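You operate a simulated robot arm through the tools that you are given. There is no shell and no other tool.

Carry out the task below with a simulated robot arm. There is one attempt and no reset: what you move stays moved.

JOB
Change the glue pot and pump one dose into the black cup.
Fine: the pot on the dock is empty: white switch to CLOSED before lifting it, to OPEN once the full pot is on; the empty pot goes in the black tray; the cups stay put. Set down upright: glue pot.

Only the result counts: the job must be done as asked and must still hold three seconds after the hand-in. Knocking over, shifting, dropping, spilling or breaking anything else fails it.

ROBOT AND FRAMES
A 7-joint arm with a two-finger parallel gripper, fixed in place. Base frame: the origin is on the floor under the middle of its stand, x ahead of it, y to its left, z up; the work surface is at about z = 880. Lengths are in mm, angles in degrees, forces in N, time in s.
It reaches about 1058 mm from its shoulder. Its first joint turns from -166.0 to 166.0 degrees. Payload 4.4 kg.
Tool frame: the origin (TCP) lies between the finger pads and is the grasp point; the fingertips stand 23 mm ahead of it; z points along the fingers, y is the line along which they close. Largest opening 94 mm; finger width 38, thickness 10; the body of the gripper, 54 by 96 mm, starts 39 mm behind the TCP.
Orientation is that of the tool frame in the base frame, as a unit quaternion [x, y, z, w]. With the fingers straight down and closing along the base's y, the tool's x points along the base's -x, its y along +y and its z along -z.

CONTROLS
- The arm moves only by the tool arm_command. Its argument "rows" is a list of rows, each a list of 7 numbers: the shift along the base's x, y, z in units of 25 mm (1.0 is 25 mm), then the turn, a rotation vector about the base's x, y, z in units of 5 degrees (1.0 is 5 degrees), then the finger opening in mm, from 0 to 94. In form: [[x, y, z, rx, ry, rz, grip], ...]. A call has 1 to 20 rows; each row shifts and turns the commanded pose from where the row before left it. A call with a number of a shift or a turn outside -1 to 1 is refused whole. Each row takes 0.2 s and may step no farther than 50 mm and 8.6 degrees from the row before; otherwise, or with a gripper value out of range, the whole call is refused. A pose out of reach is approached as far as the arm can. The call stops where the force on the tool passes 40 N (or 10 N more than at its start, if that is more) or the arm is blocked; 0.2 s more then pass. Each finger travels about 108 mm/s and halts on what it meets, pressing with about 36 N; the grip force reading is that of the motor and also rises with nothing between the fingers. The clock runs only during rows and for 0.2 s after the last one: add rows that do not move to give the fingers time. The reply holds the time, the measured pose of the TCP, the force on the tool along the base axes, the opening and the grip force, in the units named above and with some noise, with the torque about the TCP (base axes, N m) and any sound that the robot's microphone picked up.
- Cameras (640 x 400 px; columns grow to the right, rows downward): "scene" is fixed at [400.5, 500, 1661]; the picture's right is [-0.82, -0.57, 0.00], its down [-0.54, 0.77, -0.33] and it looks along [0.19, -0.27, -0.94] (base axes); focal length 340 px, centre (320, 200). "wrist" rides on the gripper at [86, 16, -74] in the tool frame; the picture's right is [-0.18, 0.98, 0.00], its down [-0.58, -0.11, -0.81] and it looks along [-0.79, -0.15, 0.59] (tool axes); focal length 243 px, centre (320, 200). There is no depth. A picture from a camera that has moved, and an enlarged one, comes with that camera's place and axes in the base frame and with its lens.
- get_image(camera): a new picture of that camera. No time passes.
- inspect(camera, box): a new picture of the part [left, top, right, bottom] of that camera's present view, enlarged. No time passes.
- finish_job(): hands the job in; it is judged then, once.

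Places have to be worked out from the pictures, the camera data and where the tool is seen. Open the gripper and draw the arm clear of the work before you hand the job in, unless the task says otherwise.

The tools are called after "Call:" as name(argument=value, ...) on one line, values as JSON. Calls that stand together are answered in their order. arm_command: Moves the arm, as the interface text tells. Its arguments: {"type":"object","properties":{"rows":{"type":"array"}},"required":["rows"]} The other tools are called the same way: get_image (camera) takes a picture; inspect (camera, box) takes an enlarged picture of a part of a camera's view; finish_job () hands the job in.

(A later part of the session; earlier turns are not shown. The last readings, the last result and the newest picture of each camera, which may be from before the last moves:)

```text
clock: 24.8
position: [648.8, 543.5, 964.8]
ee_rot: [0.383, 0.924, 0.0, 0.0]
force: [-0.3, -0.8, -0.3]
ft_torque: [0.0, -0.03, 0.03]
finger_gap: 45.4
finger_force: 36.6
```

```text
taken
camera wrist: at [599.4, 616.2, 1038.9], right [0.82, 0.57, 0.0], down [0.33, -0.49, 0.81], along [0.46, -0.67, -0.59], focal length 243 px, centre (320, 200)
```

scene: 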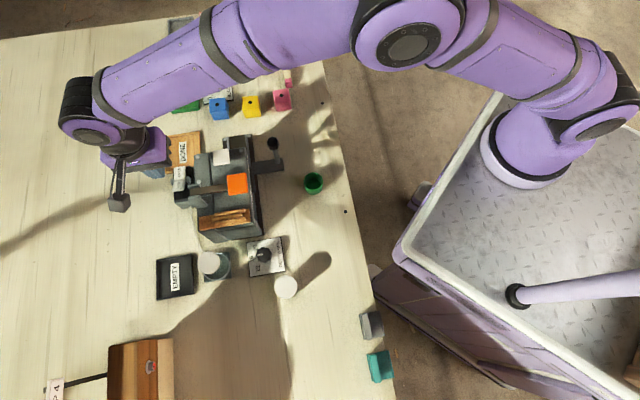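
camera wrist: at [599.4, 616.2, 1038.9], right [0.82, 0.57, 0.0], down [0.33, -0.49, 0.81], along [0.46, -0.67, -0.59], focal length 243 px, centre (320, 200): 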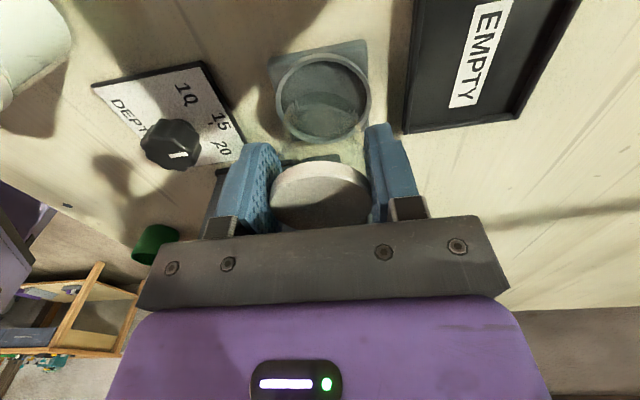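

The pot lifted cleanly. I raise it further and carry it over the EMPTY tray, whose centre I put at (716,613).

Call:
arm_command(rows=[[0, 0, 0.6, 0, 0, 0, 40], [0, 0, 0.6, 0, 0, 0, 40], [0.4, 0.4, 0.2, 0, 0, 0, 40], [0.6, 0.6, 0, 0, 0, 0, 40], [0.6, 0.6, 0, 0, 0, 0, 40], [0.6, 0.6, 0, 0, 0, 0, 40], [0.4, 0.48, 0, 0, 0, 0, 40], [0, 0, 0, 0, 0, 0, 40]])

Call:
get_image(camera="wrist")

Call:
get_image(camera="scene")

```text
clock: 26.6
position: [715.7, 609.8, 999.8]
ee_rot: [0.382, 0.924, 0.0, -0.001]
force: [0.1, -0.1, 0.0]
ft_torque: [0.0, -0.01, -0.03]
finger_gap: 45.5
finger_force: 36.0
```

```text
taken
camera wrist: at [666.7, 683.0, 1075.4], right [0.82, 0.57, 0.0], down [0.33, -0.49, 0.81], along [0.46, -0.66, -0.59], focal length 243 px, centre (320, 200)
```

wrist: 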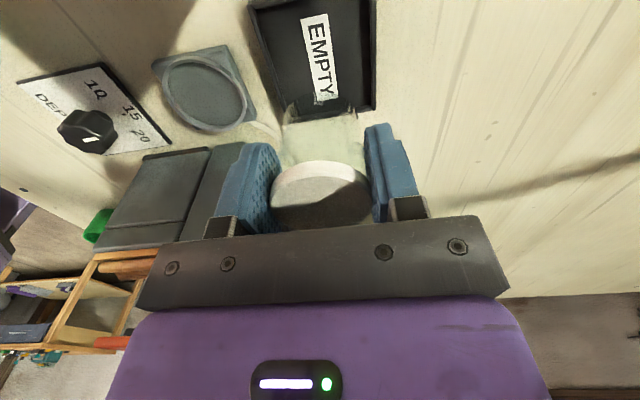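

```text
taken
```

scene: 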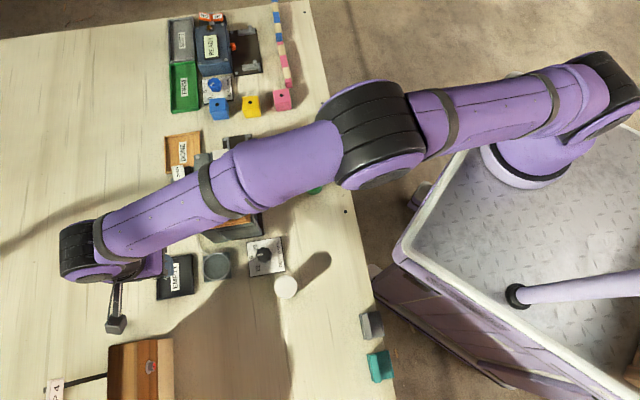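

Call:
inspect(camera="wrist", box=[230, 0, 400, 140])

Call:
inspect(camera="scene", box=[140, 230, 300, 320])

```text
2.86 times, centred on (315, 70) of wrist
camera zoom: at [666.7, 683.0, 1075.4], right [0.82, 0.57, 0.0], down [0.33, -0.49, 0.81], along [0.46, -0.66, -0.59], focal length 693 px, centre (334, 571)
```

zoom: 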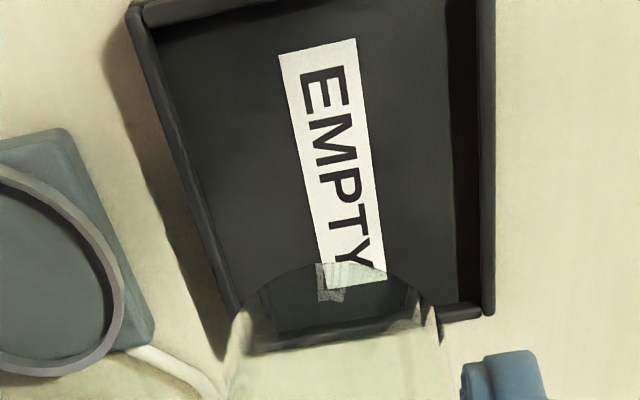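

```text
4.00 times, centred on (220, 275) of scene
camera zoom: at [400.5, 500.0, 1661.0], right [-0.82, -0.57, 0.0], down [-0.54, 0.77, -0.33], along [0.19, -0.27, -0.94], focal length 1361 px, centre (720, -100)
```

zoom: 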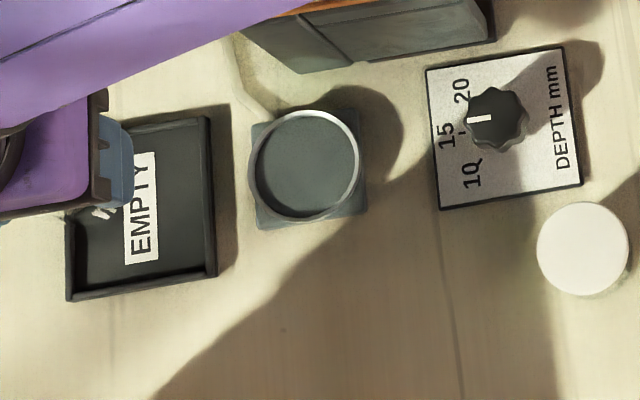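

Tray floor centre computes to about (715,610), which the pot is over. I lower it toward the tray floor, slowing at the end.

Call:
arm_command(rows=[[0, 0, -0.6, 0, 0, 0, 40], [0, 0, -0.6, 0, 0, 0, 40], [0, 0, -0.6, 0, 0, 0, 40], [0, 0, -0.4, 0, 0, 0, 40], [0, 0, -0.15, 0, 0, 0, 40], [0, 0, 0, 0, 0, 0, 40]])

Call:
get_image(camera="wrist")

```text
clock: 28.0
position: [716.6, 608.7, 943.8]
ee_rot: [0.382, 0.924, -0.001, 0.0]
force: [0.1, -0.6, -0.3]
ft_torque: [0.0, -0.01, -0.04]
finger_gap: 45.6
finger_force: 35.7
```

```text
taken
camera wrist: at [666.0, 682.0, 1017.6], right [0.82, 0.57, 0.0], down [0.33, -0.49, 0.81], along [0.46, -0.67, -0.59], focal length 243 px, centre (320, 200)
```

wrist: 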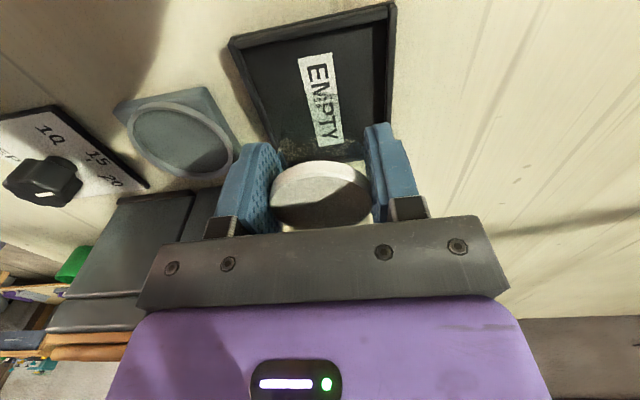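

Pot bottom is about 10 mm above the tray floor. I continue with small steps until contact.

Call:
arm_command(rows=[[0, 0, -0.12, 0, 0, 0, 40], [0, 0, -0.12, 0, 0, 0, 40], [0, 0, -0.08, 0, 0, 0, 40], [0, 0, 0, 0, 0, 0, 40]])

```text
clock: 29.0
position: [715.1, 609.9, 935.5]
ee_rot: [0.383, 0.924, 0.0, 0.0]
force: [-0.3, 0.7, -0.6]
ft_torque: [0.0, -0.02, 0.0]
finger_gap: 45.5
finger_force: 36.6
```

Call:
arm_command(rows=[[0, 0, -0.06, 0, 0, 0, 40], [0, 0, -0.06, 0, 0, 0, 40], [0, 0, 0, 0, 0, 0, 40]])

```text
clock: 29.8
position: [716.2, 610.5, 933.0]
ee_rot: [0.382, 0.924, 0.0, 0.0]
force: [-0.1, -0.5, 0.5]
ft_torque: [-0.04, -0.01, 0.01]
finger_gap: 45.3
finger_force: 36.3
```

No contact yet at TCP z 933; I keep stepping 1.5 mm at a time.

Call:
arm_command(rows=[[0, 0, -0.06, 0, 0, 0, 40], [0, 0, 0, 0, 0, 0, 40]])

Call:
arm_command(rows=[[0, 0, -0.06, 0, 0, 0, 40], [0, 0, 0, 0, 0, 0, 40]])

```text
clock: 30.4
position: [716.1, 609.1, 932.4]
ee_rot: [0.381, 0.924, 0.002, 0.001]
force: [0.2, 0.0, 17.5]
ft_torque: [-0.13, 0.03, 0.01]
finger_gap: 45.2
finger_force: 36.2
```

```text
clock: 31.0
position: [715.0, 608.9, 931.3]
ee_rot: [0.381, 0.924, 0.002, 0.001]
force: [1.0, 2.5, 27.7]
ft_torque: [-0.06, -0.01, 0.0]
finger_gap: 45.2
finger_force: 36.2
```

The pot is resting on the tray floor (contact force). I ease off 2 mm and open the fingers moderately, then rise.

Call:
arm_command(rows=[[0, 0, 0.08, 0, 0, 0, 40], [0, 0, 0, 0, 0, 0, 48], [0, 0, 0, 0, 0, 0, 56], [0, 0, 0, 0, 0, 0, 64], [0, 0, 0, 0, 0, 0, 64]])

Call:
get_image(camera="wrist")

```text
clock: 32.2
position: [715.6, 608.7, 929.9]
ee_rot: [0.383, 0.924, 0.0, 0.0]
force: [0.7, -0.5, -0.1]
ft_torque: [0.04, -0.01, -0.02]
finger_gap: 63.9
finger_force: 0.1
```

```text
taken
camera wrist: at [664.8, 682.5, 1004.8], right [0.82, 0.57, 0.0], down [0.33, -0.49, 0.81], along [0.46, -0.67, -0.59], focal length 243 px, centre (320, 200)
```

wrist: 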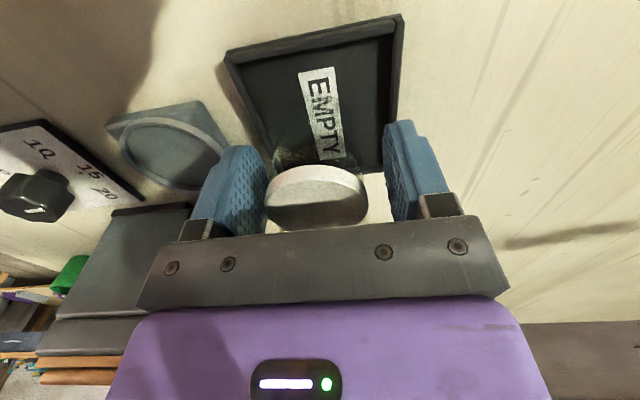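

The pot stands free in the tray. I rise straight up, then check it with both cameras.

Call:
arm_command(rows=[[0, 0, 0.3, 0, 0, 0, 64], [0, 0, 0.7, 0, 0, 0, 64], [0, 0, 1, 0, 0, 0, 64], [0, 0, 1, 0, 0, 0, 64], [0, 0, 1, 0, 0, 0, 64], [0, 0, 1, 0, 0, 0, 64], [-0.9, -0.3, 0.4, 0, 0, 0, 94], [-0.9, -0.3, 0, 0, 0, 0, 94], [-0.9, -0.3, 0, 0, 0, 0, 94], [-0.9, -0.3, 0, 0, 0, 0, 94], [-0.9, -0.3, 0, 0, 0, 0, 94], [-0.9, -0.3, 0, 0, 0, 0, 94]])

Call:
get_image(camera="wrist")

Call:
inspect(camera="scene", box=[140, 130, 340, 320])

```text
clock: 34.8
position: [582.5, 560.5, 1065.5]
ee_rot: [0.383, 0.924, -0.001, 0.0]
force: [0.7, 0.0, -0.1]
ft_torque: [-0.02, 0.01, 0.01]
finger_gap: 93.8
finger_force: 0.1
```

```text
taken
camera wrist: at [531.1, 634.7, 1139.3], right [0.82, 0.57, 0.0], down [0.33, -0.49, 0.81], along [0.46, -0.67, -0.59], focal length 243 px, centre (320, 200)
```

wrist: 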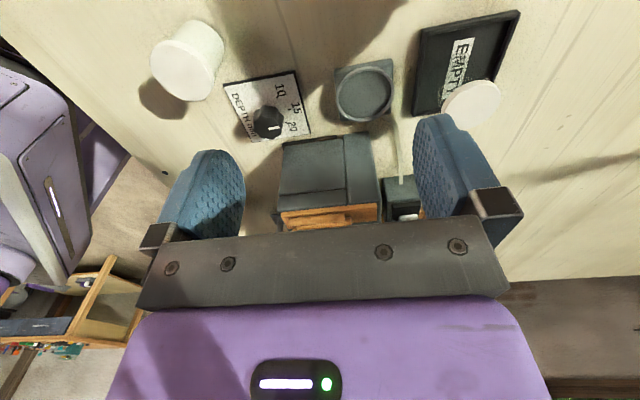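

```text
2.11 times, centred on (240, 225) of scene
camera zoom: at [400.5, 500.0, 1661.0], right [-0.82, -0.57, 0.0], down [-0.54, 0.77, -0.33], along [0.19, -0.27, -0.94], focal length 716 px, centre (488, 147)
```

zoom: 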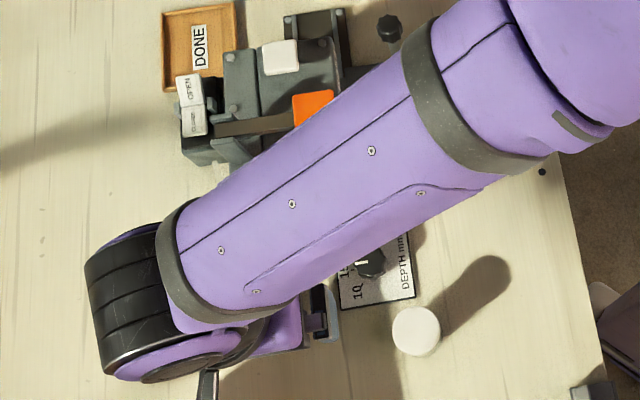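

I check the empty pot in the tray and the dock ring, enlarged.

Call:
inspect(camera="wrist", box=[320, 0, 540, 130])

Call:
inspect(camera="scene", box=[160, 150, 210, 205])

```text
2.91 times, centred on (430, 65) of wrist
camera zoom: at [531.1, 634.7, 1139.3], right [0.82, 0.57, 0.0], down [0.33, -0.49, 0.81], along [0.46, -0.67, -0.59], focal length 706 px, centre (0, 593)
```

zoom: 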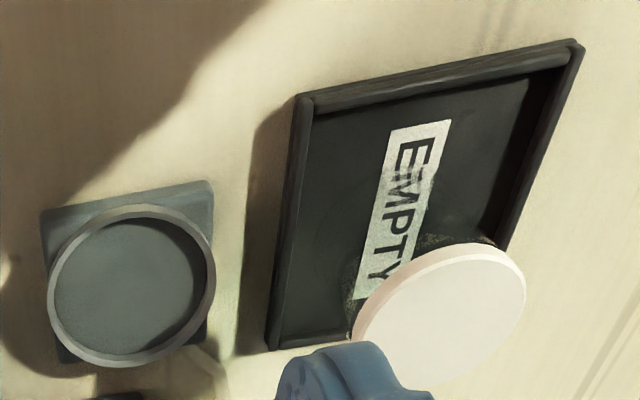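

```text
7.27 times, centred on (185, 178) of scene
camera zoom: at [400.5, 500.0, 1661.0], right [-0.82, -0.57, 0.0], down [-0.54, 0.77, -0.33], along [0.19, -0.27, -0.94], focal length 2474 px, centre (1302, 364)
```

zoom: 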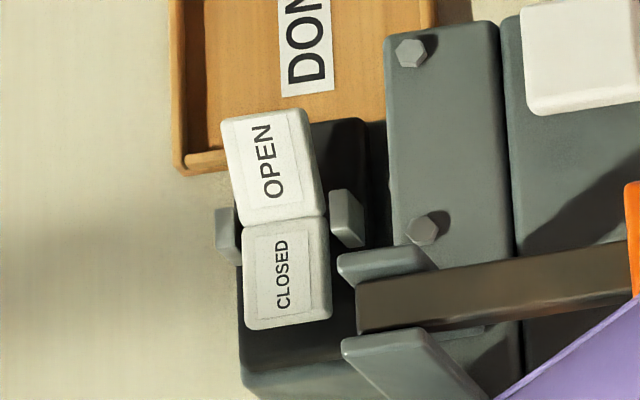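

The empty pot stands inside the tray; rocker reads CLOSED. Now I move above the full pot at (494,489).

Call:
arm_command(rows=[[-0.885, -0.712, 0, 0, 0, 0, 94], [-0.885, -0.712, 0, 0, 0, 0, 94], [-0.885, -0.712, 0, 0, 0, 0, 94], [-0.885, -0.712, -0.4, 0, 0, 0, 94], [0, 0, -0.36, 0, 0, 0, 94], [0, 0, 0, 0, 0, 0, 94]])

Call:
get_image(camera="wrist")

Call:
inspect(camera="wrist", box=[270, 0, 370, 120])

```text
clock: 36.2
position: [492.1, 490.7, 1045.6]
ee_rot: [0.382, 0.924, 0.0, 0.0]
force: [0.3, -0.7, 0.3]
ft_torque: [0.01, -0.02, -0.01]
finger_gap: 94.2
finger_force: 0.0
```

```text
taken
camera wrist: at [442.1, 564.3, 1119.6], right [0.82, 0.57, 0.0], down [0.33, -0.49, 0.81], along [0.46, -0.66, -0.59], focal length 243 px, centre (320, 200)
```

wrist: 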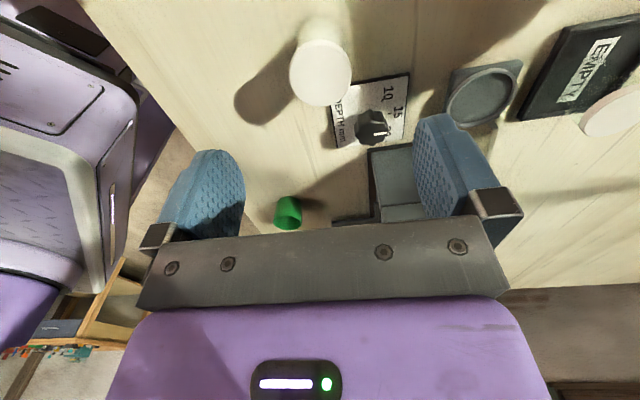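

```text
3.33 times, centred on (320, 60) of wrist
camera zoom: at [442.1, 564.3, 1119.6], right [0.82, 0.57, 0.0], down [0.33, -0.49, 0.81], along [0.46, -0.66, -0.59], focal length 809 px, centre (320, 667)
```

zoom: 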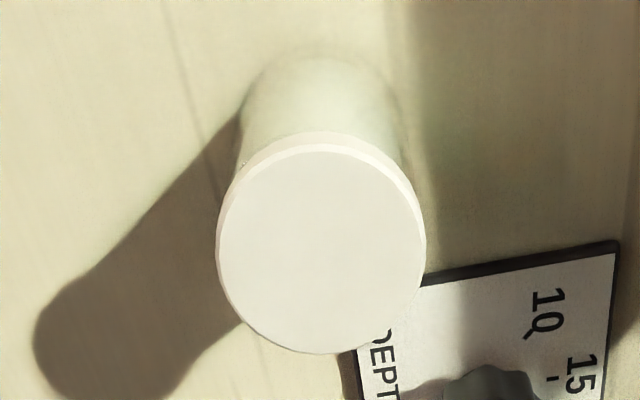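

Lid centre is about (493,490). I shift 1 mm and descend to TCP z≈929, matching the grip height used before.

Call:
arm_command(rows=[[0.048, -0.036, -0.4, 0, 0, 0, 94], [0, 0, -0.8, 0, 0, 0, 94], [0, 0, -0.8, 0, 0, 0, 94], [0, 0, -0.8, 0, 0, 0, 94], [0, 0, -0.8, 0, 0, 0, 94], [0, 0, -0.8, 0, 0, 0, 94], [0, 0, -0.28, 0, 0, 0, 94], [0, 0, 0, 0, 0, 0, 94]])

Call:
get_image(camera="wrist")

```text
clock: 38.0
position: [492.6, 489.7, 930.1]
ee_rot: [0.382, 0.924, 0.0, 0.0]
force: [-0.5, -0.5, -0.1]
ft_torque: [0.01, 0.01, 0.01]
finger_gap: 94.0
finger_force: 0.0
```

```text
taken
camera wrist: at [442.9, 563.1, 1005.0], right [0.82, 0.57, 0.0], down [0.33, -0.49, 0.81], along [0.46, -0.67, -0.59], focal length 243 px, centre (320, 200)
```

wrist: 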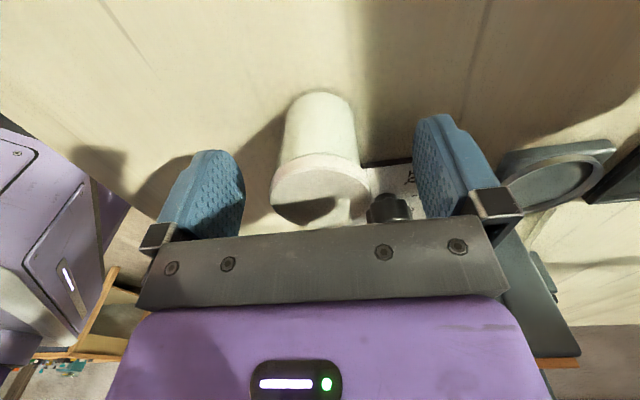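

Call:
inspect(camera="wrist", box=[240, 60, 400, 240])

```text
2.22 times, centred on (320, 150) of wrist
camera zoom: at [442.9, 563.1, 1005.0], right [0.82, 0.57, 0.0], down [0.33, -0.49, 0.81], along [0.46, -0.67, -0.59], focal length 539 px, centre (320, 311)
```

zoom: 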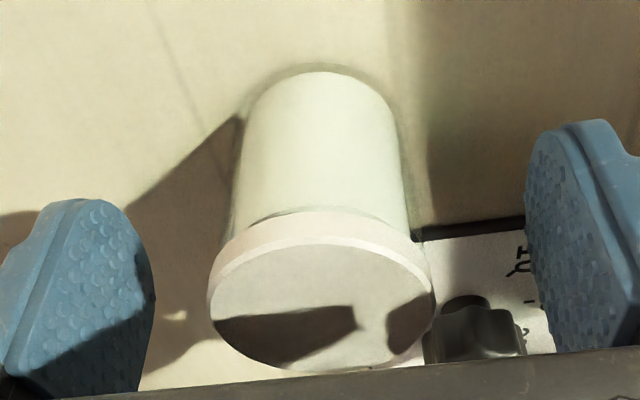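

The full pot is centred between the fingers. I lower 1.7 mm, nudge 1 mm, and close the grip.

Call:
arm_command(rows=[[-0.028, 0.028, -0.07, 0, 0, 0, 94], [0, 0, 0, 0, 0, 0, 70], [0, 0, 0, 0, 0, 0, 56], [0, 0, 0, 0, 0, 0, 50], [0, 0, 0, 0, 0, 0, 40], [0, 0, 0, 0, 0, 0, 40]])

Call:
inspect(camera="wrist", box=[240, 60, 400, 240])

```text
clock: 39.4
position: [491.3, 490.1, 927.8]
ee_rot: [0.382, 0.924, 0.001, 0.0]
force: [0.9, 0.7, 1.4]
ft_torque: [0.05, -0.01, 0.01]
finger_gap: 45.7
finger_force: 36.2
```

```text
2.22 times, centred on (320, 150) of wrist
camera zoom: at [441.5, 564.7, 1003.3], right [0.82, 0.57, 0.0], down [0.33, -0.49, 0.81], along [0.46, -0.67, -0.59], focal length 539 px, centre (320, 311)
```

zoom: 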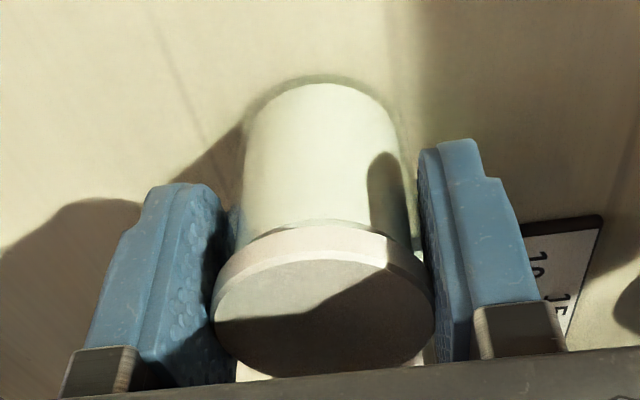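

The lid now sits in the fingers just as the empty pot's did. I lift slowly.

Call:
arm_command(rows=[[0, 0, 0.1, 0, 0, 0, 40], [0, 0, 0.2, 0, 0, 0, 40], [0, 0, 0.4, 0, 0, 0, 40], [0, 0, 0.6, 0, 0, 0, 40], [0, 0, 0.8, 0, 0, 0, 40], [0, 0, 0.8, 0, 0, 0, 40], [0, 0, 0.4, 0, 0, 0, 40], [0, 0, 0, 0, 0, 0, 40]])

Call:
get_image(camera="wrist")

```text
clock: 41.2
position: [491.9, 490.5, 1010.8]
ee_rot: [0.382, 0.924, 0.0, -0.001]
force: [0.2, 1.0, -0.5]
ft_torque: [-0.01, -0.03, 0.02]
finger_gap: 45.1
finger_force: 36.3
```

```text
taken
camera wrist: at [441.2, 564.0, 1085.4], right [0.82, 0.57, 0.0], down [0.33, -0.49, 0.81], along [0.46, -0.67, -0.59], focal length 243 px, centre (320, 200)
```

wrist: 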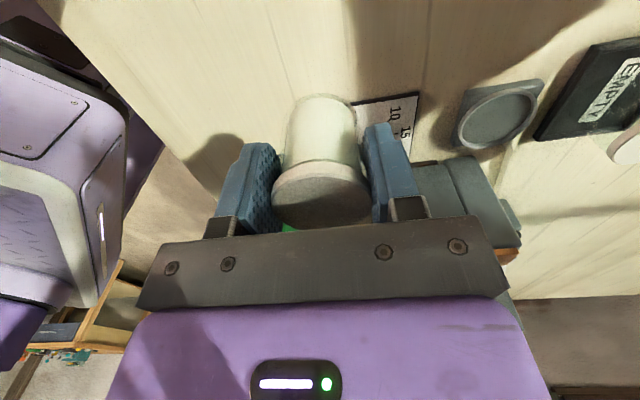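

The full pot is held securely. I carry it to above the dock at (652,543).

Call:
arm_command(rows=[[0.4, 0.13, 0, 0, 0, 0, 40], [0.64, 0.21, 0, 0, 0, 0, 40], [0.7, 0.23, 0, 0, 0, 0, 40], [0.7, 0.23, 0, 0, 0, 0, 40], [0.7, 0.23, 0, 0, 0, 0, 40], [0.7, 0.23, 0, 0, 0, 0, 40], [0.7, 0.23, 0, 0, 0, 0, 40], [0.7, 0.23, 0, 0, 0, 0, 40], [0.64, 0.21, 0, 0, 0, 0, 40], [0.52, 0.17, 0, 0, 0, 0, 40], [0, 0, 0, 0, 0, 0, 40], [0, 0, 0, 0, 0, 0, 40]])

Call:
get_image(camera="wrist")

Call:
inspect(camera="wrist", box=[230, 0, 410, 140])

```text
clock: 43.8
position: [653.4, 544.1, 1010.3]
ee_rot: [0.383, 0.924, -0.001, 0.0]
force: [0.8, 0.2, -1.1]
ft_torque: [0.02, 0.01, 0.01]
finger_gap: 45.4
finger_force: 35.9
```

```text
taken
camera wrist: at [602.8, 617.5, 1085.3], right [0.82, 0.57, 0.0], down [0.33, -0.49, 0.81], along [0.46, -0.67, -0.59], focal length 243 px, centre (320, 200)
```

wrist: 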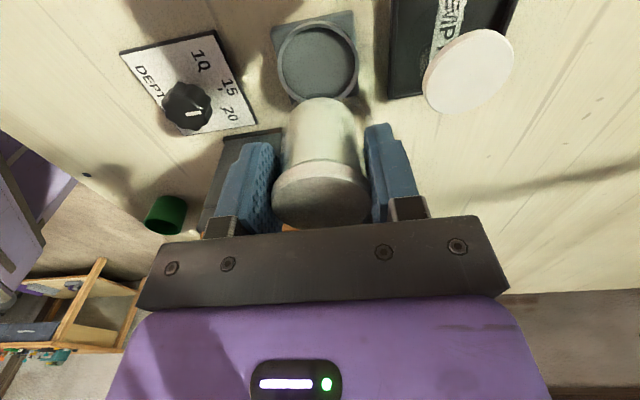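

```text
2.86 times, centred on (320, 70) of wrist
camera zoom: at [602.8, 617.5, 1085.3], right [0.82, 0.57, 0.0], down [0.33, -0.49, 0.81], along [0.46, -0.67, -0.59], focal length 693 px, centre (320, 571)
```

zoom: 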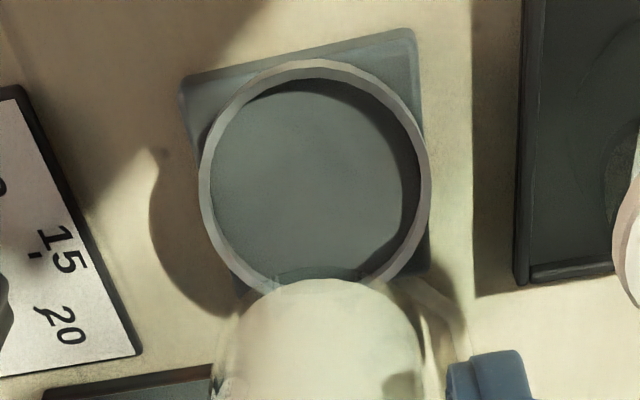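

Ring centre is ~1.5 mm toward −right from the tool axis; I correct by (−1.2,−0.9) and lower until the pot bottom is just above the rim.

Call:
arm_command(rows=[[-0.048, -0.036, -0.3, 0, 0, 0, 40], [0, 0, -0.6, 0, 0, 0, 40], [0, 0, -0.6, 0, 0, 0, 40], [0, 0, -0.5, 0, 0, 0, 40], [0, 0, -0.2, 0, 0, 0, 40], [0, 0, 0, 0, 0, 0, 40], [0, 0, 0, 0, 0, 0, 40]])

Call:
inspect(camera="wrist", box=[240, 60, 400, 240])

Call:
inspect(camera="scene", box=[140, 220, 300, 320])

```text
clock: 45.4
position: [651.9, 543.7, 955.8]
ee_rot: [0.383, 0.924, 0.0, -0.001]
force: [-0.2, -0.7, -1.2]
ft_torque: [-0.01, -0.03, 0.02]
finger_gap: 45.4
finger_force: 36.2
```

```text
2.22 times, centred on (320, 150) of wrist
camera zoom: at [602.1, 617.3, 1029.9], right [0.82, 0.57, 0.0], down [0.33, -0.49, 0.81], along [0.46, -0.67, -0.59], focal length 539 px, centre (320, 311)
```

zoom: 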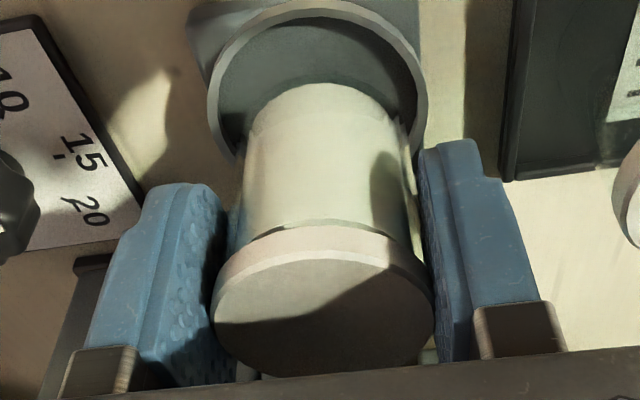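

```text
4.00 times, centred on (220, 270) of scene
camera zoom: at [400.5, 500.0, 1661.0], right [-0.82, -0.57, 0.0], down [-0.54, 0.77, -0.33], along [0.19, -0.27, -0.94], focal length 1361 px, centre (720, -80)
```

zoom: 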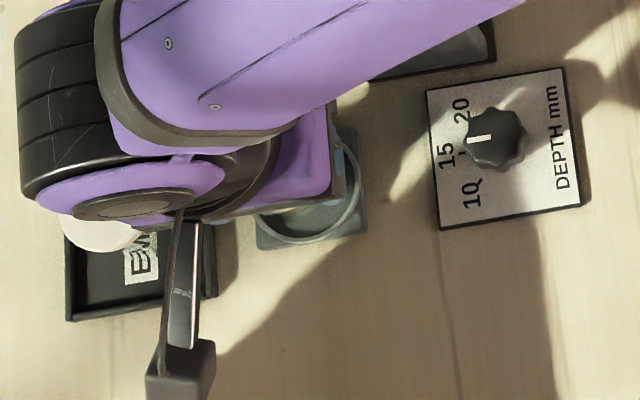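

The pot is within ~1 mm of the ring axis (clearance ~5 mm). I lower it into the ring in small steps.

Call:
arm_command(rows=[[-0.025, -0.02, -0.15, 0, 0, 0, 40], [0, 0, -0.15, 0, 0, 0, 40], [0, 0, -0.12, 0, 0, 0, 40], [0, 0, 0, 0, 0, 0, 40]])

Call:
arm_command(rows=[[0, 0, -0.06, 0, 0, 0, 40], [0, 0, 0, 0, 0, 0, 40]])

```text
clock: 46.4
position: [652.0, 544.4, 944.4]
ee_rot: [0.383, 0.924, 0.0, 0.0]
force: [0.3, 0.4, -1.1]
ft_torque: [-0.05, 0.0, 0.0]
finger_gap: 45.6
finger_force: 36.3
```

```text
clock: 47.0
position: [651.8, 543.5, 941.6]
ee_rot: [0.383, 0.924, -0.001, 0.0]
force: [-0.4, 0.0, -1.3]
ft_torque: [0.0, 0.01, -0.01]
finger_gap: 45.3
finger_force: 35.4
```

No contact yet at z≈942; I continue 1.5 mm at a time.

Call:
arm_command(rows=[[0, 0, -0.06, 0, 0, 0, 40], [0, 0, 0, 0, 0, 0, 40]])

Call:
arm_command(rows=[[0, 0, -0.05, 0, 0, 0, 40], [0, 0, 0, 0, 0, 0, 40]])

```text
clock: 47.6
position: [651.9, 543.9, 941.7]
ee_rot: [0.383, 0.924, 0.0, 0.001]
force: [-0.6, -0.3, -0.7]
ft_torque: [0.0, -0.01, 0.01]
finger_gap: 45.3
finger_force: 36.0
```

```text
clock: 48.2
position: [649.6, 543.4, 941.9]
ee_rot: [0.383, 0.924, 0.002, 0.0]
force: [2.5, 1.5, 6.1]
ft_torque: [0.04, -0.05, 0.0]
finger_gap: 45.4
finger_force: 36.4
```

Contact has begun (6 N). One more small step to seat it, then look.

Call:
arm_command(rows=[[0, 0, -0.04, 0, 0, 0, 40], [0, 0, 0, 0, 0, 0, 40]])

Call:
inspect(camera="wrist", box=[240, 60, 400, 240])

```text
clock: 48.8
position: [650.9, 544.1, 941.1]
ee_rot: [0.383, 0.924, 0.0, 0.0]
force: [3.8, 4.1, 16.2]
ft_torque: [0.02, -0.12, 0.03]
finger_gap: 45.4
finger_force: 36.0
```

```text
2.22 times, centred on (320, 150) of wrist
camera zoom: at [600.6, 616.7, 1015.3], right [0.82, 0.57, 0.0], down [0.33, -0.49, 0.81], along [0.46, -0.66, -0.59], focal length 539 px, centre (320, 311)
```

zoom: 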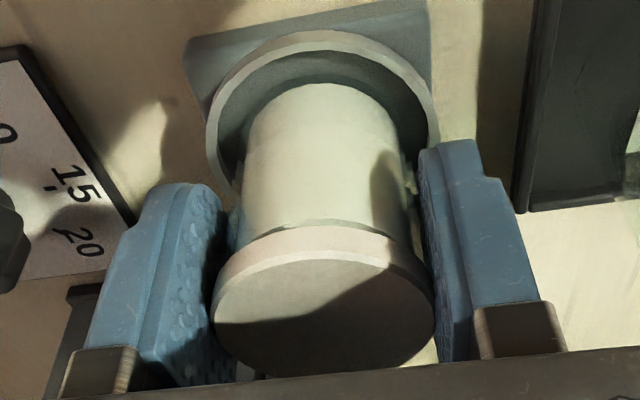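

The view matches the original docked pose of the empty pot. I ease off and open the fingers.

Call:
arm_command(rows=[[0, 0, 0.05, 0, 0, 0, 40], [0, 0, 0, 0, 0, 0, 47], [0, 0, 0, 0, 0, 0, 54], [0, 0, 0, 0, 0, 0, 64], [0, 0, 0, 0, 0, 0, 70], [0, 0, 0, 0, 0, 0, 70]])

Call:
get_image(camera="wrist")

```text
clock: 50.2
position: [650.9, 542.6, 939.6]
ee_rot: [0.383, 0.924, 0.0, 0.0]
force: [0.3, -0.4, -0.1]
ft_torque: [-0.01, 0.01, 0.02]
finger_gap: 70.0
finger_force: 0.2
```

```text
taken
camera wrist: at [600.1, 616.9, 1014.3], right [0.82, 0.57, 0.0], down [0.33, -0.49, 0.81], along [0.46, -0.67, -0.59], focal length 243 px, centre (320, 200)
```

wrist: 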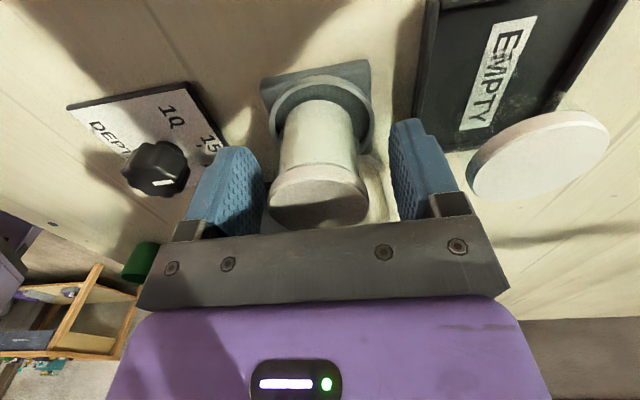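

Released; pot stands in the dock. I rise clear and travel above the OPEN wing of the switch with fingers closed.

Call:
arm_command(rows=[[0, 0, 0.3, 0, 0, 0, 70], [0, 0, 0.7, 0, 0, 0, 70], [0, 0, 1, 0, 0, 0, 70], [0, 0, 1, 0, 0, 0, 70], [0, 0, 1, 0, 0, 0, 70], [0, 0, 1, 0, 0, 0, 70], [0, 0, 1, 0, 0, 0, 70], [0.8, -0.5, 0.4, 0, 0, 0, 0], [0.8, -0.5, 0, 0, 0, 0, 0], [0.8, -0.5, 0, 0, 0, 0, 0], [0.8, -0.5, 0, 0, 0, 0, 0], [0.8, -0.5, 0, 0, 0, 0, 0], [0.8, -0.5, 0, 0, 0, 0, 0], [0.8, -0.5, 0, 0, 0, 0, 0], [0.8, -0.5, 0, 0, 0, 0, 0], [0.8, -0.5, 0, 0, 0, 0, 0], [0.5, -0.32, 0, 0, 0, 0, 0], [0, 0, 0, 0, 0, 0, 0]])

Call:
get_image(camera="wrist")

Call:
inspect(camera="scene", box=[140, 130, 340, 320])

```text
clock: 54.0
position: [843.2, 424.8, 1099.3]
ee_rot: [0.382, 0.924, 0.0, -0.001]
force: [-0.4, 0.4, 0.1]
ft_torque: [0.02, 0.0, 0.01]
finger_gap: 0.0
finger_force: 35.9
```

```text
taken
camera wrist: at [792.6, 498.7, 1173.8], right [0.82, 0.57, 0.0], down [0.33, -0.49, 0.81], along [0.46, -0.66, -0.59], focal length 243 px, centre (320, 200)
```

wrist: 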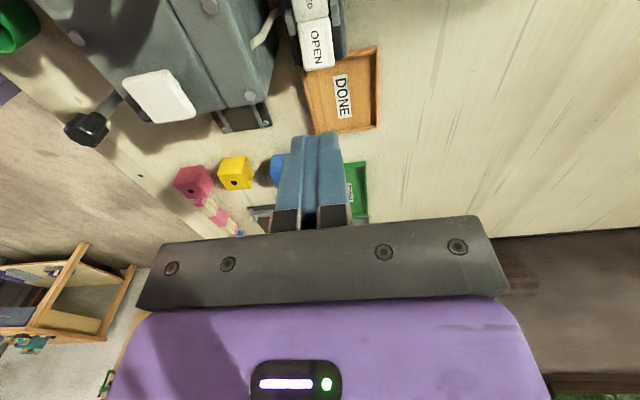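

```text
2.11 times, centred on (240, 225) of scene
camera zoom: at [400.5, 500.0, 1661.0], right [-0.82, -0.57, 0.0], down [-0.54, 0.77, -0.33], along [0.19, -0.27, -0.94], focal length 716 px, centre (488, 147)
```

zoom: 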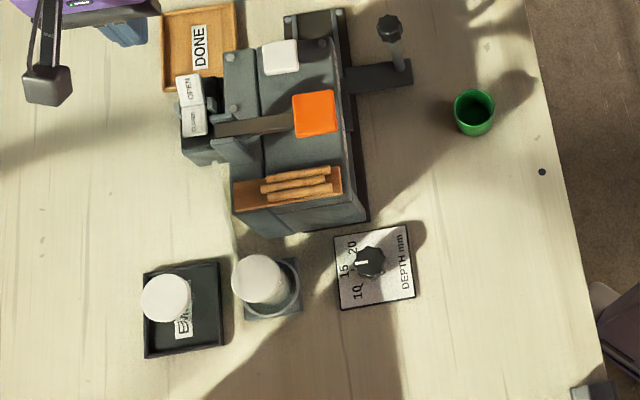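

Both pots stand upright in place. The tool is over the outer half of the OPEN wing (~(837,430)); I descend onto it.

Call:
arm_command(rows=[[-0.03, -0.03, -1, 0, 0, 0, 0], [0, 0, -1, 0, 0, 0, 0], [0, 0, -1, 0, 0, 0, 0], [0, 0, -0.8, 0, 0, 0, 0], [0, 0, -0.3, 0, 0, 0, 0], [0, 0, -0.1, 0, 0, 0, 0], [0, 0, -0.1, 0, 0, 0, 0], [0, 0, -0.1, 0, 0, 0, 0], [0, 0, 0, 0, 0, 0, 0]])

Call:
inspect(camera="wrist", box=[240, 40, 400, 240])

```text
clock: 56.0
position: [842.0, 423.8, 991.0]
ee_rot: [0.383, 0.924, 0.0, 0.0]
force: [-0.2, -1.3, 2.1]
ft_torque: [-0.05, -0.06, 0.03]
finger_gap: 0.0
finger_force: 35.9
```

```text
2.00 times, centred on (320, 140) of wrist
camera zoom: at [791.6, 495.6, 1064.8], right [0.82, 0.57, 0.0], down [0.33, -0.49, 0.81], along [0.46, -0.66, -0.59], focal length 485 px, centre (320, 320)
```

zoom: 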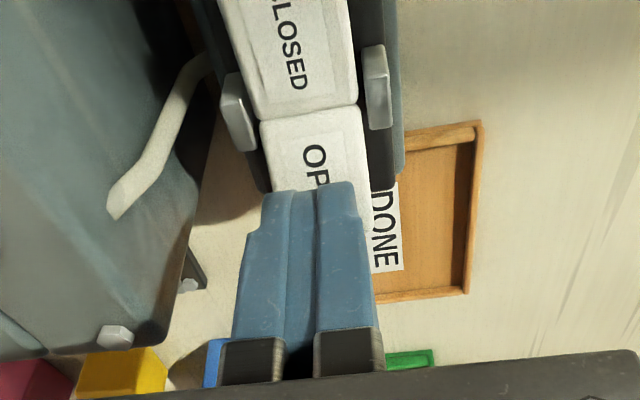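

Light contact on the OPEN wing. I push down further in small steps.

Call:
arm_command(rows=[[0, 0, -0.1, 0, 0, 0, 0], [0, 0, -0.1, 0, 0, 0, 0], [0, 0, -0.1, 0, 0, 0, 0], [0, 0, 0, 0, 0, 0, 0]])

```text
clock: 57.0
position: [841.7, 421.8, 981.1]
ee_rot: [0.383, 0.924, 0.0, 0.0]
force: [-0.5, 0.6, -0.5]
ft_torque: [-0.02, 0.01, -0.02]
finger_gap: 0.0
finger_force: 35.5
```

Call:
arm_command(rows=[[0, 0, -0.08, 0, 0, 0, 0], [0, 0, -0.08, 0, 0, 0, 0], [0, 0, 0, 0, 0, 0, 0]])

Call:
inspect(camera="wrist", box=[240, 40, 400, 240])

```text
clock: 57.8
position: [841.2, 423.4, 978.9]
ee_rot: [0.382, 0.924, 0.0, 0.0]
force: [0.1, -0.2, -0.3]
ft_torque: [0.01, 0.03, 0.02]
finger_gap: 0.0
finger_force: 35.6
```

```text
2.00 times, centred on (320, 140) of wrist
camera zoom: at [791.5, 495.8, 1053.4], right [0.82, 0.57, 0.0], down [0.33, -0.49, 0.81], along [0.46, -0.67, -0.59], focal length 485 px, centre (320, 320)
```

zoom: 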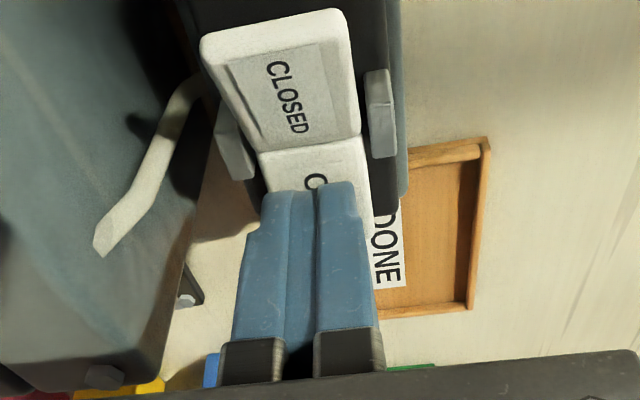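

The rocker has flipped: CLOSED wing is raised again. One small extra push to make sure it is seated, then I back off.

Call:
arm_command(rows=[[0, 0, -0.06, 0, 0, 0, 0], [0, 0, 0, 0, 0, 0, 0]])

Call:
arm_command(rows=[[0, 0, 0.5, 0, 0, 0, 0], [0, 0, 1, 0, 0, 0, 0], [0, 0, 1, 0, 0, 0, 0], [0, 0, 1, 0, 0, 0, 0], [0, 0, 1, 0, 0, 0, 0], [0, 0, 0.5, 0, 0, 0, 0]])

Call:
get_image(camera="wrist")

Call:
inspect(camera="scene", box=[160, 150, 210, 205])

```text
clock: 58.4
position: [841.6, 423.0, 977.4]
ee_rot: [0.382, 0.924, 0.0, 0.0]
force: [-0.7, -0.1, 1.9]
ft_torque: [-0.01, 0.07, 0.03]
finger_gap: 0.0
finger_force: 35.8
```

```text
clock: 59.8
position: [842.7, 422.8, 1102.4]
ee_rot: [0.382, 0.924, 0.0, 0.0]
force: [-0.4, 0.4, 0.6]
ft_torque: [0.01, 0.03, -0.01]
finger_gap: 0.0
finger_force: 36.2
```

```text
taken
camera wrist: at [791.7, 495.7, 1175.7], right [0.82, 0.57, 0.0], down [0.33, -0.49, 0.81], along [0.46, -0.67, -0.59], focal length 243 px, centre (320, 200)
```

wrist: 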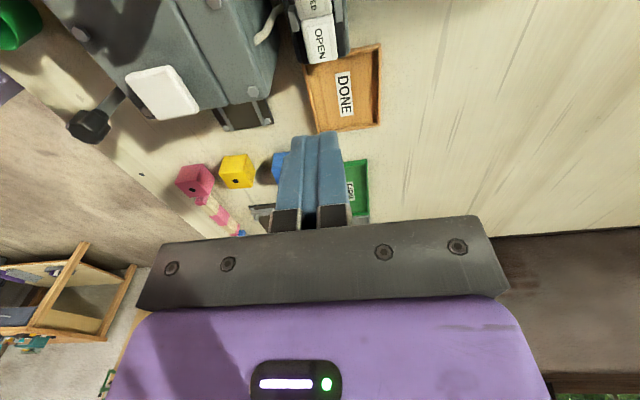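

```text
7.27 times, centred on (185, 178) of scene
camera zoom: at [400.5, 500.0, 1661.0], right [-0.82, -0.57, 0.0], down [-0.54, 0.77, -0.33], along [0.19, -0.27, -0.94], focal length 2474 px, centre (1302, 364)
```

zoom: 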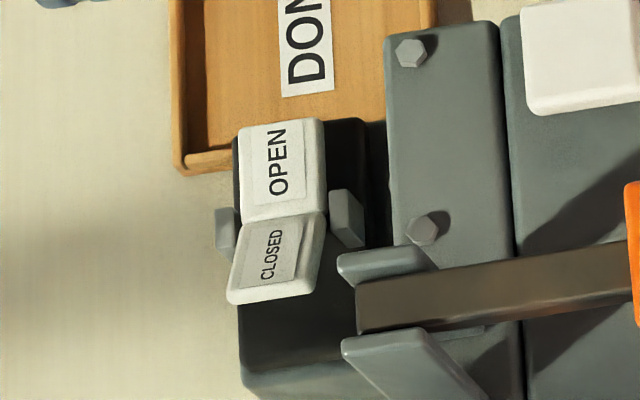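

The rocker is back exactly in its OPEN state. Before pumping I want a look from the robot side at the nozzle, cup and white button, so I swing round to yaw +45°.

Call:
arm_command(rows=[[-0.517, -0.441, 0.3, 0, 0, 1, 0], [-0.517, -0.441, 0, 0, 0, 1, 0], [-0.517, -0.441, 0, 0, 0, 1, 0], [-0.517, -0.441, 0, 0, 0, 1, 0], [-0.517, -0.441, 0, 0, 0, 1, 0], [-0.517, -0.441, 0, 0, 0, 1, 0], [-0.517, -0.441, 0, 0, 0, 1, 0], [-0.517, -0.441, 0, 0, 0, 1, 0], [-0.517, -0.441, 0, 0, 0, 1, 0], [-0.517, -0.441, 0, 0, 0, 1, 0], [-0.517, -0.441, 0, 0, 0, 1, 0], [-0.517, -0.441, 0, 0, 0, 1, 0], [-0.517, -0.441, 0, 0, 0, 1, 94], [-0.517, -0.441, 0, 0, 0, 1, 94], [-0.517, -0.441, 0, 0, 0, 1, 94], [-0.517, -0.441, 0, 0, 0, 1, 94], [-0.517, -0.441, -0.3, 0, 0, 1, 94], [-0.517, -0.441, -0.5, 0, 0, 1, 94], [0, 0, -0.5, 0, 0, 0, 94], [0, 0, 0, 0, 0, 0, 94]])

Call:
get_image(camera="wrist")

Call:
inspect(camera="wrist", box=[200, 60, 440, 240])

```text
clock: 64.0
position: [611.9, 226.3, 1078.2]
ee_rot: [-0.384, 0.923, 0.0, 0.0]
force: [-0.4, -0.3, 0.2]
ft_torque: [0.02, 0.0, -0.02]
finger_gap: 93.9
finger_force: 0.0
```

```text
taken
camera wrist: at [538.5, 175.8, 1152.4], right [-0.57, 0.82, 0.0], down [0.49, 0.33, 0.81], along [0.66, 0.46, -0.59], focal length 243 px, centre (320, 200)
```

wrist: 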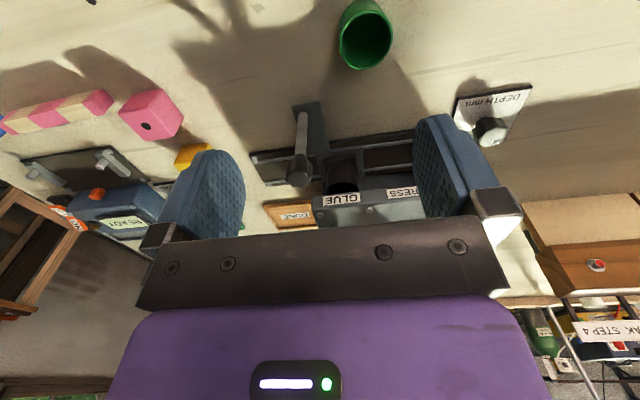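

```text
2.22 times, centred on (320, 150) of wrist
camera zoom: at [538.5, 175.8, 1152.4], right [-0.57, 0.82, 0.0], down [0.49, 0.33, 0.81], along [0.66, 0.46, -0.59], focal length 539 px, centre (320, 311)
```

zoom: 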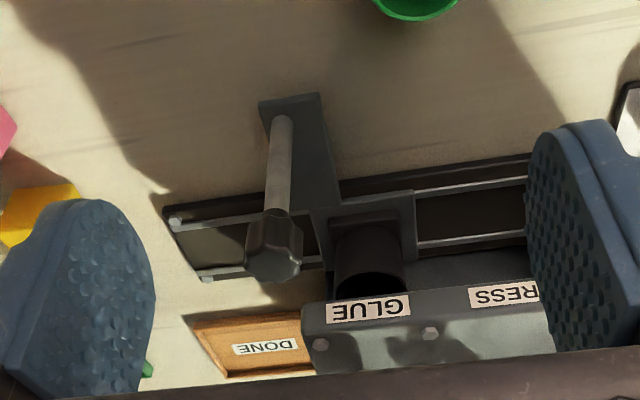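

The black cup sits in the carriage exactly at the GLUE mark (u≈−273 for both). I rise, close the fingers and move above the white pump button at about (755,355.5).

Call:
arm_command(rows=[[0, 0, 1, 0, 0, 0, 0], [0, 0, 0.5, 0, 0, 0, 0], [0.8, 0.72, 0, 0, 0, 0, 0], [0.8, 0.72, 0, 0, 0, 0, 0], [0.8, 0.72, 0, 0, 0, 0, 0], [0.8, 0.72, 0, 0, 0, 0, 0], [0.8, 0.72, 0, 0, 0, 0, 0], [0.8, 0.72, 0, 0, 0, 0, 0], [0.8, 0.72, 0, 0, 0, 0, 0], [0.12, 0.12, 0, 0, 0, 0, 0], [0, 0, 0, 0, 0, 0, 0]])

Call:
get_image(camera="wrist")

Call:
inspect(camera="scene", box=[150, 110, 310, 210])

```text
clock: 66.4
position: [753.4, 355.3, 1116.4]
ee_rot: [-0.383, 0.924, 0.0, 0.0]
force: [-0.4, -0.2, 0.3]
ft_torque: [0.02, 0.01, 0.0]
finger_gap: 0.0
finger_force: 35.9
```

```text
taken
camera wrist: at [679.5, 305.5, 1190.6], right [-0.57, 0.82, 0.0], down [0.49, 0.33, 0.81], along [0.67, 0.46, -0.59], focal length 243 px, centre (320, 200)
```

wrist: 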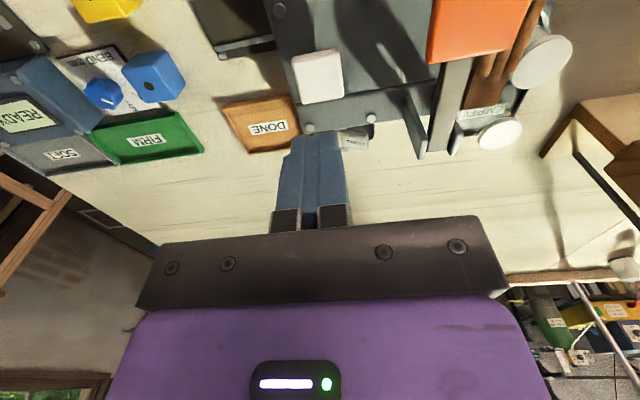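

```text
4.00 times, centred on (230, 160) of scene
camera zoom: at [400.5, 500.0, 1661.0], right [-0.82, -0.57, 0.0], down [-0.54, 0.77, -0.33], along [0.19, -0.27, -0.94], focal length 1361 px, centre (680, 360)
```

zoom: 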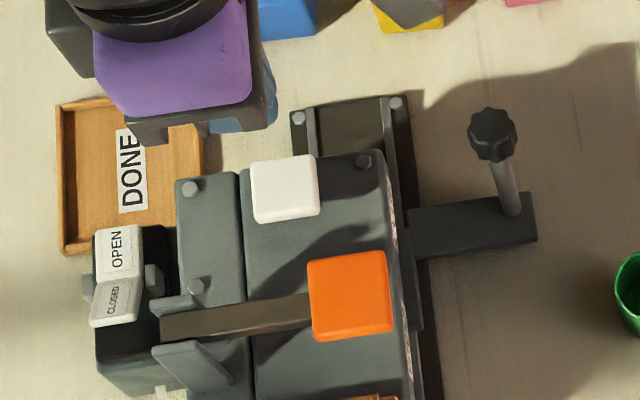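

The button centre computes to (755,355.5), right below the tool. I look closer at the button for its height, then descend.

Call:
inspect(camera="wrist", box=[260, 0, 480, 170])

Call:
arm_command(rows=[[0.05, 0, -0.8, 0, 0, 0, 0], [0, 0, -0.8, 0, 0, 0, 0], [0, 0, -0.8, 0, 0, 0, 0], [0, 0, -0.2, 0, 0, 0, 0], [0, 0, 0, 0, 0, 0, 0]])

Call:
get_image(camera="wrist")

```text
2.35 times, centred on (370, 85) of wrist
camera zoom: at [679.5, 305.5, 1190.6], right [-0.57, 0.82, 0.0], down [0.49, 0.33, 0.81], along [0.67, 0.46, -0.59], focal length 571 px, centre (202, 471)
```

zoom: 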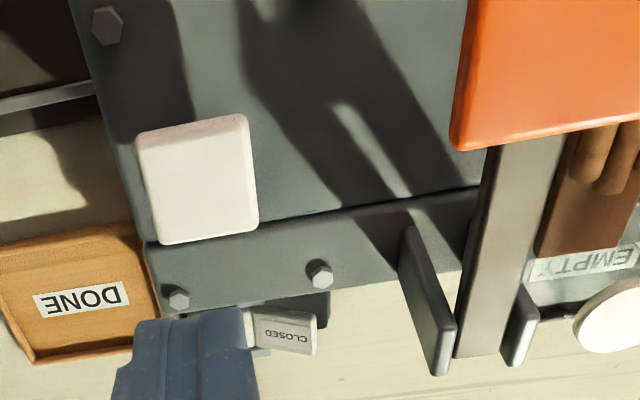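

```text
clock: 67.6
position: [752.1, 355.1, 1048.4]
ee_rot: [-0.384, 0.923, -0.001, 0.0]
force: [0.0, -0.5, 0.3]
ft_torque: [0.01, 0.02, 0.0]
finger_gap: 0.0
finger_force: 35.7
```

```text
taken
camera wrist: at [680.2, 304.9, 1123.5], right [-0.57, 0.82, 0.0], down [0.49, 0.33, 0.81], along [0.67, 0.46, -0.59], focal length 243 px, centre (320, 200)
```

wrist: 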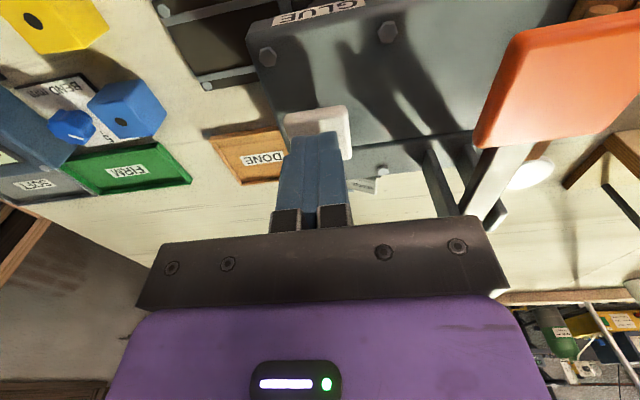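

Fingertips are ~10 mm over the white button. I press down steadily in one stroke, in small steps without releasing.

Call:
arm_command(rows=[[0, 0, -0.15, 0, 0, 0, 0], [0, 0, -0.15, 0, 0, 0, 0], [0, 0, -0.1, 0, 0, 0, 0], [0, 0, -0.1, 0, 0, 0, 0], [0, 0, 0, 0, 0, 0, 0]])

```text
clock: 68.8
position: [754.1, 353.7, 1037.2]
ee_rot: [-0.383, 0.924, 0.0, 0.0]
force: [-0.7, -0.3, 1.8]
ft_torque: [-0.01, 0.01, 0.0]
finger_gap: 0.0
finger_force: 35.7
```

Call:
arm_command(rows=[[0, 0, -0.1, 0, 0, 0, 0], [0, 0, -0.1, 0, 0, 0, 0], [0, 0, 0, 0, 0, 0, 0]])

Call:
get_image(camera="wrist")

```text
clock: 69.6
position: [753.9, 353.9, 1033.1]
ee_rot: [-0.382, 0.924, 0.0, 0.0]
force: [-0.1, 0.3, 1.4]
ft_torque: [-0.01, 0.01, 0.06]
finger_gap: 0.1
finger_force: 35.7
heard: click
```

```text
taken
camera wrist: at [680.5, 304.4, 1106.7], right [-0.57, 0.82, 0.0], down [0.49, 0.33, 0.81], along [0.67, 0.46, -0.59], focal length 243 px, centre (320, 200)
```

wrist: 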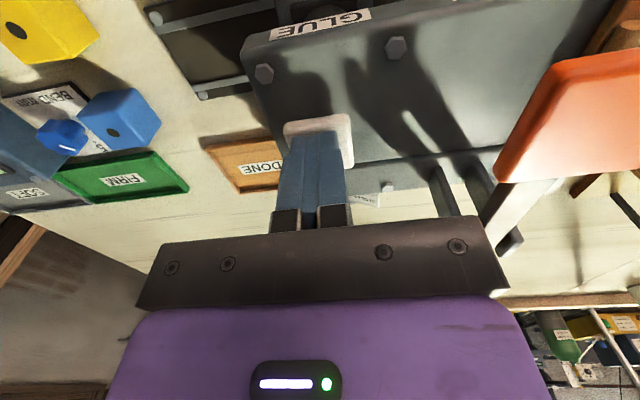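

A click was heard with the button partly down. I press a little further within the same stroke to complete it.

Call:
arm_command(rows=[[0, 0, -0.08, 0, 0, 0, 0], [0, 0, -0.08, 0, 0, 0, 0], [0, 0, 0, 0, 0, 0, 0]])

```text
clock: 70.4
position: [754.0, 354.5, 1029.8]
ee_rot: [-0.384, 0.923, 0.001, 0.001]
force: [1.7, 0.9, 11.2]
ft_torque: [-0.05, 0.03, 0.07]
finger_gap: 0.0
finger_force: 36.3
```

The button has bottomed out (11 N) after one click. I release by rising straight up.

Call:
arm_command(rows=[[0, 0, 0.5, 0, 0, 0, 0], [0, 0, 1, 0, 0, 0, 0], [0, 0, 1, 0, 0, 0, 0], [0, 0, 1, 0, 0, 0, 0], [0, 0, 0, 0, 0, 0, 0]])

Call:
get_image(camera="wrist")

```text
clock: 71.6
position: [753.8, 353.6, 1115.9]
ee_rot: [-0.382, 0.924, 0.0, 0.0]
force: [-0.2, 0.1, 0.0]
ft_torque: [0.0, -0.02, -0.02]
finger_gap: 0.0
finger_force: 36.0
```

```text
taken
camera wrist: at [680.9, 304.9, 1190.7], right [-0.57, 0.82, 0.0], down [0.49, 0.33, 0.81], along [0.66, 0.46, -0.59], focal length 243 px, centre (320, 200)
```

wrist: 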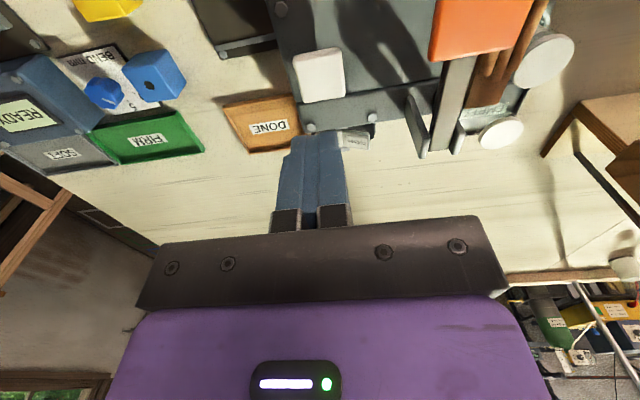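

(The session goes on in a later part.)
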